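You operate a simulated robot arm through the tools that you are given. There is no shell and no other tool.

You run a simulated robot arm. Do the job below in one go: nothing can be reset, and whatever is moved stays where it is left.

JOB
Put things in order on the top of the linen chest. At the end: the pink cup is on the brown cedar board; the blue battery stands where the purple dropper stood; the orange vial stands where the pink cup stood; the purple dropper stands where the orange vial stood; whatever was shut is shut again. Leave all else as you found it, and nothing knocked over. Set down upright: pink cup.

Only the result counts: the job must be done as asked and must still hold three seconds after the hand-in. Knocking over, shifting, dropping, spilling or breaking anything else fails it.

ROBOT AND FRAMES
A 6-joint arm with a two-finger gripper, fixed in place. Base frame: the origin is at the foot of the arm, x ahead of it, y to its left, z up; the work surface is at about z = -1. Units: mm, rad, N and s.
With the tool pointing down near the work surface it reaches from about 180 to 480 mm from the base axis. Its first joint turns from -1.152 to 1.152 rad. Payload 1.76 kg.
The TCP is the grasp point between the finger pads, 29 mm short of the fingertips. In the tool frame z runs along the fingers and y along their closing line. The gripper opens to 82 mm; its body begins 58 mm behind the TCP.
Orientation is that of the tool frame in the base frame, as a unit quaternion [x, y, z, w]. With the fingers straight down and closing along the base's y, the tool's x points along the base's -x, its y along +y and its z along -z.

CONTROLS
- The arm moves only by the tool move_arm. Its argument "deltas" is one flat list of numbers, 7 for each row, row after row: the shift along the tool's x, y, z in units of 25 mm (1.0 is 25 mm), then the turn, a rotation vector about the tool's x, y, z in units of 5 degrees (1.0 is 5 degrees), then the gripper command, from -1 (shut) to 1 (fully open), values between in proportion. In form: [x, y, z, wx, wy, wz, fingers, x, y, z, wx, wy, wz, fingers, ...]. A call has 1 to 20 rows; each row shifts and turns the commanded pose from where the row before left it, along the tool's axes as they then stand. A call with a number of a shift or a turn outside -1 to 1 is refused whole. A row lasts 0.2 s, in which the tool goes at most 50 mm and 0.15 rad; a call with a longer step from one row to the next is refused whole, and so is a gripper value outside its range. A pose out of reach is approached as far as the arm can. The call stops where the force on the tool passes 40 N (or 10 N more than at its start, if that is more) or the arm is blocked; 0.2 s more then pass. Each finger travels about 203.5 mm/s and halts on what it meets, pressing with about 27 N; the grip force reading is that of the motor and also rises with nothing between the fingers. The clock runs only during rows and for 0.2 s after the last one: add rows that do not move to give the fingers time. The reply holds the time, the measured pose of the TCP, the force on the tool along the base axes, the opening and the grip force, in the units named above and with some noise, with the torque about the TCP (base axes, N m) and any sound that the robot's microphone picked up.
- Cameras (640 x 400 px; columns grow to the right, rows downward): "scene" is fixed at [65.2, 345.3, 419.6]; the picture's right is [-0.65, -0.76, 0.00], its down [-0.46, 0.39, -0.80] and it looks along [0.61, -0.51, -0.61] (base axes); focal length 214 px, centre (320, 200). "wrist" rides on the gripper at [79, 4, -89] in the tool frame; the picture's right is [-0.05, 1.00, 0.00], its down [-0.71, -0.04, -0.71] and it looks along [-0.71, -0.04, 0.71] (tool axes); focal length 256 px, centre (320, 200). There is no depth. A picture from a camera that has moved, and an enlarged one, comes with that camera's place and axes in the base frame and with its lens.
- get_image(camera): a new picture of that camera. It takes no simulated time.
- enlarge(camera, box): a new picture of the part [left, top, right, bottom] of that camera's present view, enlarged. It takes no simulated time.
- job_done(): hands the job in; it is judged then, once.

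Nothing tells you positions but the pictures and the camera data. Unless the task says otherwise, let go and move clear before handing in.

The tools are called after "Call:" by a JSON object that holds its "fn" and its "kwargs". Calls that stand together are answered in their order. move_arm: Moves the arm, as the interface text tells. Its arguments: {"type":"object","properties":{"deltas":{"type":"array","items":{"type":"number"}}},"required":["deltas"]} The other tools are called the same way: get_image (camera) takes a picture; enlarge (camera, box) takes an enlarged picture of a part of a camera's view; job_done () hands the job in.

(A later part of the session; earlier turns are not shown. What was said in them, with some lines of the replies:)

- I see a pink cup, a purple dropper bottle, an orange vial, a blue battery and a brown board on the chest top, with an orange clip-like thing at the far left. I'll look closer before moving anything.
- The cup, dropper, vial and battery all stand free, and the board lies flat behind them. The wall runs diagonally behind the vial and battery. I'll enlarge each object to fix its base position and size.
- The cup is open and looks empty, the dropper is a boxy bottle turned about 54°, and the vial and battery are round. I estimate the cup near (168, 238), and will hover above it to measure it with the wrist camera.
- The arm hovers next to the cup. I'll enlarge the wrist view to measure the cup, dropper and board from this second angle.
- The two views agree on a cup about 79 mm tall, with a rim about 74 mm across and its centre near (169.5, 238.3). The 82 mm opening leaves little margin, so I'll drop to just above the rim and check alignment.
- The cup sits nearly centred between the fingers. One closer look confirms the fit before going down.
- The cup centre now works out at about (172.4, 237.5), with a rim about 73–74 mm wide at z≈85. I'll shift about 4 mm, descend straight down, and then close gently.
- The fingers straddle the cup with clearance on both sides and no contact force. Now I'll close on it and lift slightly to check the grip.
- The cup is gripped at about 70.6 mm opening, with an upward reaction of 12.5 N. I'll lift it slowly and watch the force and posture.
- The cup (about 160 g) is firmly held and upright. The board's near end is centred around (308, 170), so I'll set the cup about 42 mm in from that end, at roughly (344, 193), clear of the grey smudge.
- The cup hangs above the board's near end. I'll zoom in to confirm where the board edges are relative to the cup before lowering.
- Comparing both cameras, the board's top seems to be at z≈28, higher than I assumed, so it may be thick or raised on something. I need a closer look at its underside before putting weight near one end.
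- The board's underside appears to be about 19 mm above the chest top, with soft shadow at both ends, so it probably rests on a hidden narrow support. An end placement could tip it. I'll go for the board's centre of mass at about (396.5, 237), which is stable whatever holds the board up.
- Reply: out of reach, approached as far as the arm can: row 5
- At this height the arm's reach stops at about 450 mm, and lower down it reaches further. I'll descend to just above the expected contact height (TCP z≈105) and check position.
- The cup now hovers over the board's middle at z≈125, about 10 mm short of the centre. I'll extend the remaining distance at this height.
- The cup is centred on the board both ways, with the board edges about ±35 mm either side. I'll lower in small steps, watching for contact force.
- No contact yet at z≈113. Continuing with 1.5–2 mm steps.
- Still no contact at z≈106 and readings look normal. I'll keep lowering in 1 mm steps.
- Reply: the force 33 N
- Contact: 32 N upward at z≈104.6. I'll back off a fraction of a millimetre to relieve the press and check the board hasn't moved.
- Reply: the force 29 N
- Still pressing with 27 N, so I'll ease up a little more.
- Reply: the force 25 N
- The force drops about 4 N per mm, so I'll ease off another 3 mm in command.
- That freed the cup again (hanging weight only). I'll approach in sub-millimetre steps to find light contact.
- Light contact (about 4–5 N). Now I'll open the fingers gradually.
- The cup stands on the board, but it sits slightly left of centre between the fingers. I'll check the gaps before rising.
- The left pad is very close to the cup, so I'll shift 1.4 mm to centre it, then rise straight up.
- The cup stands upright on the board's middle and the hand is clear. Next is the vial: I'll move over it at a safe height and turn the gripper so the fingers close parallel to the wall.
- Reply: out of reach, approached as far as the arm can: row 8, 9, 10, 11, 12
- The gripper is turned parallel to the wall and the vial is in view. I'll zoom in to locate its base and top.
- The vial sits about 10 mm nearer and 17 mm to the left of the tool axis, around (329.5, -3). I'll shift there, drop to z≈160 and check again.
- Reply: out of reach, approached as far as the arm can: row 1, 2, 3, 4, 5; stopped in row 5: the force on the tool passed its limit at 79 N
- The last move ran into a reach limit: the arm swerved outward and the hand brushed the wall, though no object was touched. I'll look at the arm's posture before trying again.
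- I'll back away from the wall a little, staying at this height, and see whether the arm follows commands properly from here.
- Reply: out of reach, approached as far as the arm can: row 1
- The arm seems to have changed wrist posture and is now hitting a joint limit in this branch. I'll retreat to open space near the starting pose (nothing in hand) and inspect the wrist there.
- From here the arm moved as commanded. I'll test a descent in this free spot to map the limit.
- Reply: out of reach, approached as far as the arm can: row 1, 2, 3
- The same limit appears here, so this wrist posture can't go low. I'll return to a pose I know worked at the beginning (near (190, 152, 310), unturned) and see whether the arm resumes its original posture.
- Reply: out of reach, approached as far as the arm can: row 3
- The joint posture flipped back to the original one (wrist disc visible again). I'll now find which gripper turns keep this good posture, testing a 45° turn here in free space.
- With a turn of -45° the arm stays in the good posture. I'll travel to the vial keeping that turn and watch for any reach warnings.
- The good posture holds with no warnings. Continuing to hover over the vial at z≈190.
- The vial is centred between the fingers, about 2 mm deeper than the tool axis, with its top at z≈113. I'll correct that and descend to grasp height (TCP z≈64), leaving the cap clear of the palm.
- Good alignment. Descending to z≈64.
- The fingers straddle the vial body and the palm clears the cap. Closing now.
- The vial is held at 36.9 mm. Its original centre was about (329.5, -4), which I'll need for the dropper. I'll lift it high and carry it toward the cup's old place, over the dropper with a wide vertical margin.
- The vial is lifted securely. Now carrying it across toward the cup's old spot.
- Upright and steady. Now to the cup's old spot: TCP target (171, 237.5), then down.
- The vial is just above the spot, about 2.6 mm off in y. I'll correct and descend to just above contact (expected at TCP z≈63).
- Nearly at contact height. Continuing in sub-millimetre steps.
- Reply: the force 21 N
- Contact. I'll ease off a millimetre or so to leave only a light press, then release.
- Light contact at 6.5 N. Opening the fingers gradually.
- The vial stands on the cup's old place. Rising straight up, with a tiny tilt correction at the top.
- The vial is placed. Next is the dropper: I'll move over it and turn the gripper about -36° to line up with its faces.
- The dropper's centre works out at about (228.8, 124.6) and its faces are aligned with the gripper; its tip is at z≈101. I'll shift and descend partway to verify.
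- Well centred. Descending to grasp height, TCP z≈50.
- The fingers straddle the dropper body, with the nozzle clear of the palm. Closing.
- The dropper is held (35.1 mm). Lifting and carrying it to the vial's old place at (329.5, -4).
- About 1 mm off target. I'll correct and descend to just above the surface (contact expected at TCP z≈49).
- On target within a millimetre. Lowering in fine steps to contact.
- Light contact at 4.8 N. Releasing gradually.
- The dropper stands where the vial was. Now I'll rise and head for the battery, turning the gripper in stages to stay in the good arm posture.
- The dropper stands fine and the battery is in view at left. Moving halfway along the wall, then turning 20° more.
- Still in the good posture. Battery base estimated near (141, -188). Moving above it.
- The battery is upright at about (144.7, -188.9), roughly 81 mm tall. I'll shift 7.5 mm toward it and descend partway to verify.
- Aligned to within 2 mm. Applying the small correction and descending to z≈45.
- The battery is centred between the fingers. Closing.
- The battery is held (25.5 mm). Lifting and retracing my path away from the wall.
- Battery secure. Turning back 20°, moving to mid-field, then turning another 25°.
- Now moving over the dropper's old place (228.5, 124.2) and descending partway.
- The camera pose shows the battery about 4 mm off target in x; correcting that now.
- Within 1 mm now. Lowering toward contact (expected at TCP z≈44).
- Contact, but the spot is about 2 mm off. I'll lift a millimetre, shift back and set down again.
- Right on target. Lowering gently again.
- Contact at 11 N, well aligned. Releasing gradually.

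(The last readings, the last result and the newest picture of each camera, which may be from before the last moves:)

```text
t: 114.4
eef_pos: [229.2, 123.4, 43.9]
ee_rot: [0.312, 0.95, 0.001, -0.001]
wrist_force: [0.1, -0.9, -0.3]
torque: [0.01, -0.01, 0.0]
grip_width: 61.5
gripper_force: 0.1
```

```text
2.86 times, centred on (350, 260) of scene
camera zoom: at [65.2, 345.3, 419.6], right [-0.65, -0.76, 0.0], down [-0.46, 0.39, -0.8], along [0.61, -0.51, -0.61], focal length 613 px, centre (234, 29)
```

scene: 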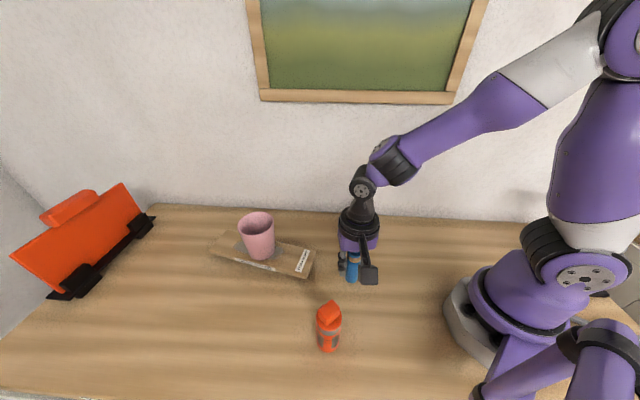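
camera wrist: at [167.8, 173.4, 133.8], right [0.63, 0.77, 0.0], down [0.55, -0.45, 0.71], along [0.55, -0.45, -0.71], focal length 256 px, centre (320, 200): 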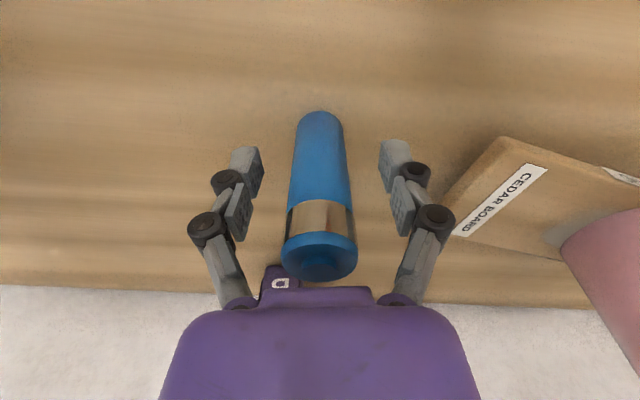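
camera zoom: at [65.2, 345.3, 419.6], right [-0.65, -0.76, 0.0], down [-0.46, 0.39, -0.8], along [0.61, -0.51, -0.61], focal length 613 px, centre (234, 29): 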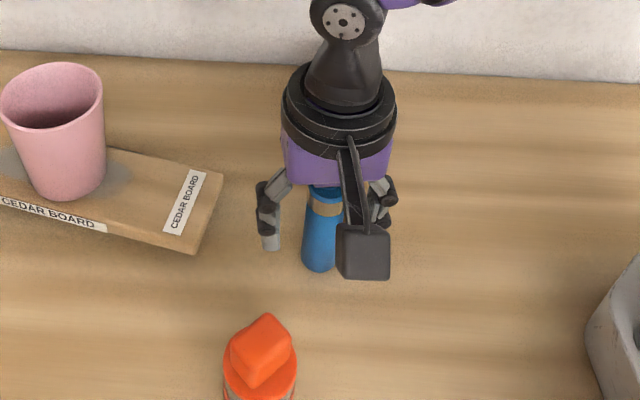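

The battery stands free on the dropper's old place. Rising clear and taking a final look at everything.

Call:
{"fn": "move_arm", "kwargs": {"deltas": [0, 0, -0.4, 0, 0, 0, 0.5, 0, 0, -0.8, 0, 0, 0, 0.5, 0, 0, -0.8, 0, 0, 0, 0.5, 0, 0, -0.8, 0, 0, 0, 0.5, 0, 0, -0.8, 0, 0, 0, 0.5, 0, 0, -0.8, 0, 0, 0, 0.5, 0, 0, -0.8, 0, 0, 0, 0.5, 0, 0, -0.8, 0, 0, 0, 0.5, 0, 0, -0.8, 0, 0, 0, 0.5, 0, 0, -0.8, 0, 0, 0, 0.5, 0, 0, 0, 0, 0, 0, 0.5, 0, 0, 0, 0, 0, 0, 0.5]}}

Call:
{"fn": "get_image", "kwargs": {"camera": "scene"}}

Call:
{"fn": "get_image", "kwargs": {"camera": "wrist"}}

Call:
{"fn": "enlarge", "kwargs": {"camera": "scene", "box": [190, 180, 400, 360]}}

```text
t: 117.0
eef_pos: [230.2, 121.4, 235.3]
ee_rot: [0.311, 0.95, 0.0, 0.0]
wrist_force: [0.8, 0.7, 0.8]
torque: [0.02, 0.0, 0.01]
grip_width: 61.7
gripper_force: 0.1
```

```text
taken
```

scene: 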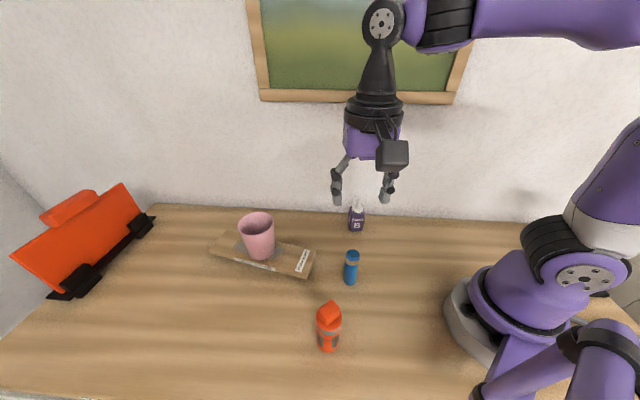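

```text
taken
camera wrist: at [168.3, 172.6, 324.6], right [0.63, 0.77, 0.0], down [0.55, -0.45, 0.71], along [0.55, -0.45, -0.71], focal length 256 px, centre (320, 200)
```

wrist: 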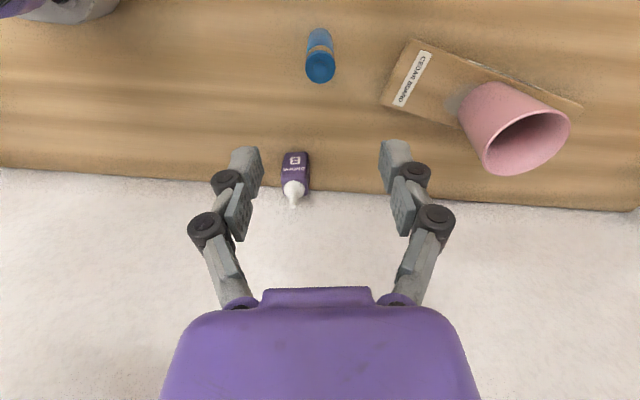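

```text
2.22 times, centred on (295, 270) of scene
camera zoom: at [65.2, 345.3, 419.6], right [-0.65, -0.76, 0.0], down [-0.46, 0.39, -0.8], along [0.61, -0.51, -0.61], focal length 477 px, centre (376, 44)
```

zoom: 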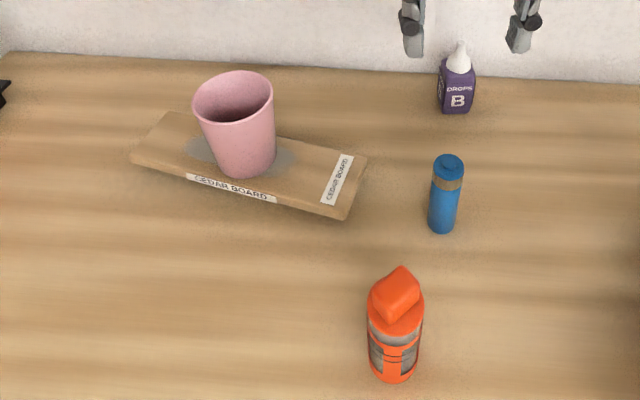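

Everything stands as intended. I'll compare the new positions against the original ones in the scene view, especially the dropper against the vial's old spot.

Call:
{"fn": "enlarge", "kwargs": {"camera": "scene", "box": [336, 184, 384, 240]}}

Call:
{"fn": "enlarge", "kwargs": {"camera": "scene", "box": [330, 240, 378, 290]}}

Call:
{"fn": "enlarge", "kwargs": {"camera": "scene", "box": [290, 284, 366, 364]}}

Call:
{"fn": "enlarge", "kwargs": {"camera": "scene", "box": [200, 200, 330, 285]}}

Call:
{"fn": "enlarge", "kwargs": {"camera": "wrist", "box": [260, 130, 340, 220]}}

```text
7.14 times, centred on (360, 212) of scene
camera zoom: at [65.2, 345.3, 419.6], right [-0.65, -0.76, 0.0], down [-0.46, 0.39, -0.8], along [0.61, -0.51, -0.61], focal length 1532 px, centre (34, 114)
```

zoom: 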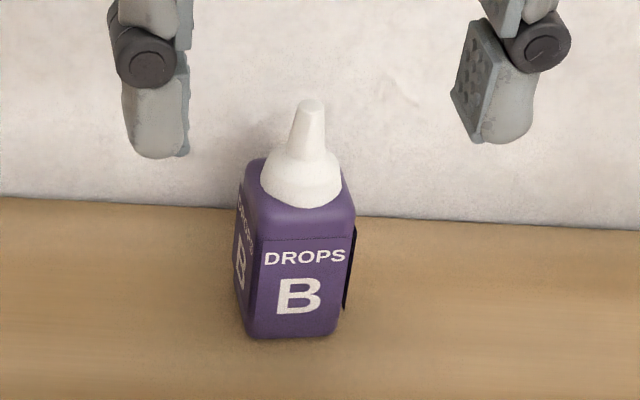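

```text
8.00 times, centred on (354, 265) of scene
camera zoom: at [65.2, 345.3, 419.6], right [-0.65, -0.76, 0.0], down [-0.46, 0.39, -0.8], along [0.61, -0.51, -0.61], focal length 1716 px, centre (48, -320)
```

zoom: 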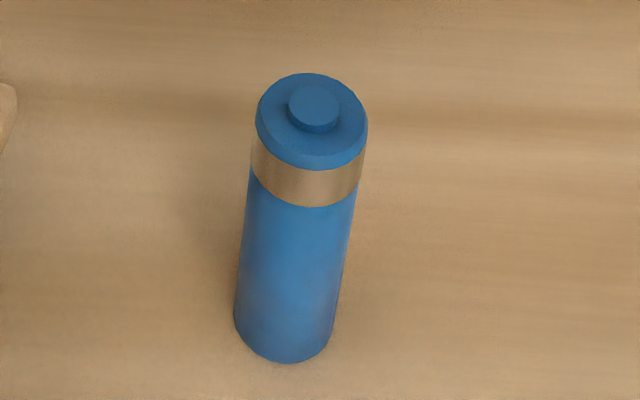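

```text
5.00 times, centred on (328, 324) of scene
camera zoom: at [65.2, 345.3, 419.6], right [-0.65, -0.76, 0.0], down [-0.46, 0.39, -0.8], along [0.61, -0.51, -0.61], focal length 1072 px, centre (280, -420)
```

zoom: 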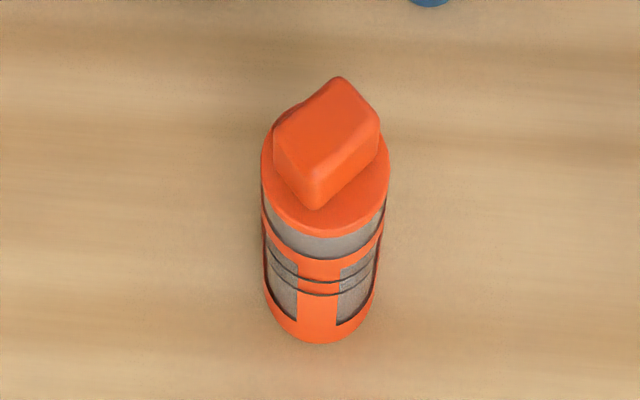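

```text
4.71 times, centred on (265, 242) of scene
camera zoom: at [65.2, 345.3, 419.6], right [-0.65, -0.76, 0.0], down [-0.46, 0.39, -0.8], along [0.61, -0.51, -0.61], focal length 1009 px, centre (579, 0)
```

zoom: 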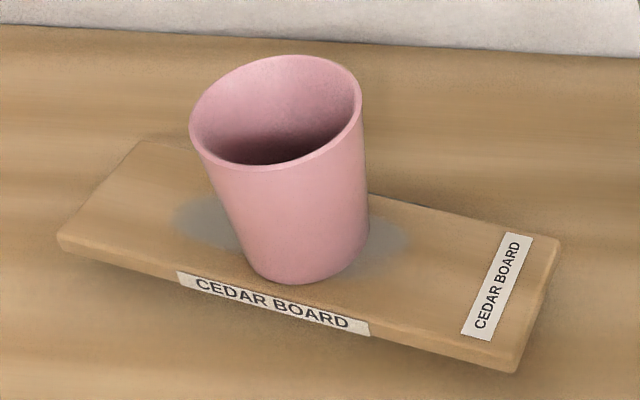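

```text
4.44 times, centred on (300, 175) of wrist
camera zoom: at [168.3, 172.6, 324.6], right [0.63, 0.77, 0.0], down [0.55, -0.45, 0.71], along [0.55, -0.45, -0.71], focal length 1138 px, centre (409, 311)
```

zoom: 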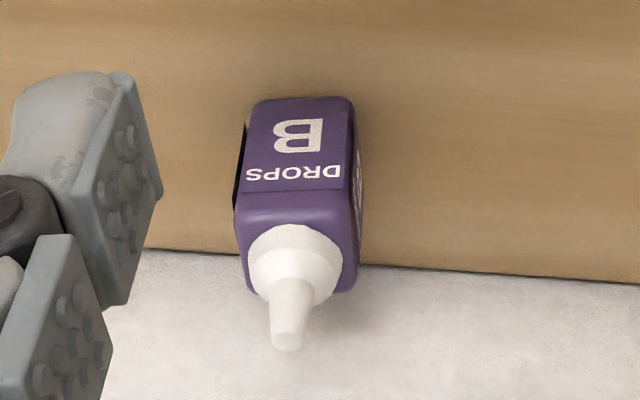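

I've moved all four items and each one stands upright. Measured from the pictures:
- **Pink cup:** upright in the middle of the cedar board. The board's near corner is where it was at the start.
- **Orange vial:** within about 1 mm of where the cup stood.
- **Purple dropper:** within about 3 mm of where the vial stood.
- **Blue battery:** within about 1 mm of where the dropper stood.

Nothing was opened, and nothing is knocked over. The hand brushed the bare wall once earlier on but touched no object. The gripper is empty and well clear, so I'm handing the job in.

Call:
{"fn": "job_done", "kwargs": {}}

```text
The job is handed in.
```

I handed the job in with all four items where you asked, each standing upright; I haven't seen the judging result.

| Item | Where it is now | Estimated distance from the target spot |
|---|---|---|
| Pink cup | Middle of the cedar board | on the board, upright |
| Orange vial | Where the cup stood | about 1 mm |
| Purple dropper | Where the vial stood | about 3 mm |
| Blue battery | Where the dropper stood | about 1 mm |

- **Cup placement:** the board appears to be raised on something hidden, so I set the cup over its centre rather than near an end, to avoid tipping it. The cup stands on the grey smudge there. The board itself did not move.
- **Wall contact:** early on, the arm hit a reach limit and the empty hand pressed against the bare wall, reading 79 N before it stopped. It touched none of the items.
- **Open and shut:** I opened nothing, so there was nothing to shut again.

The gripper is empty and clear above the chest top.
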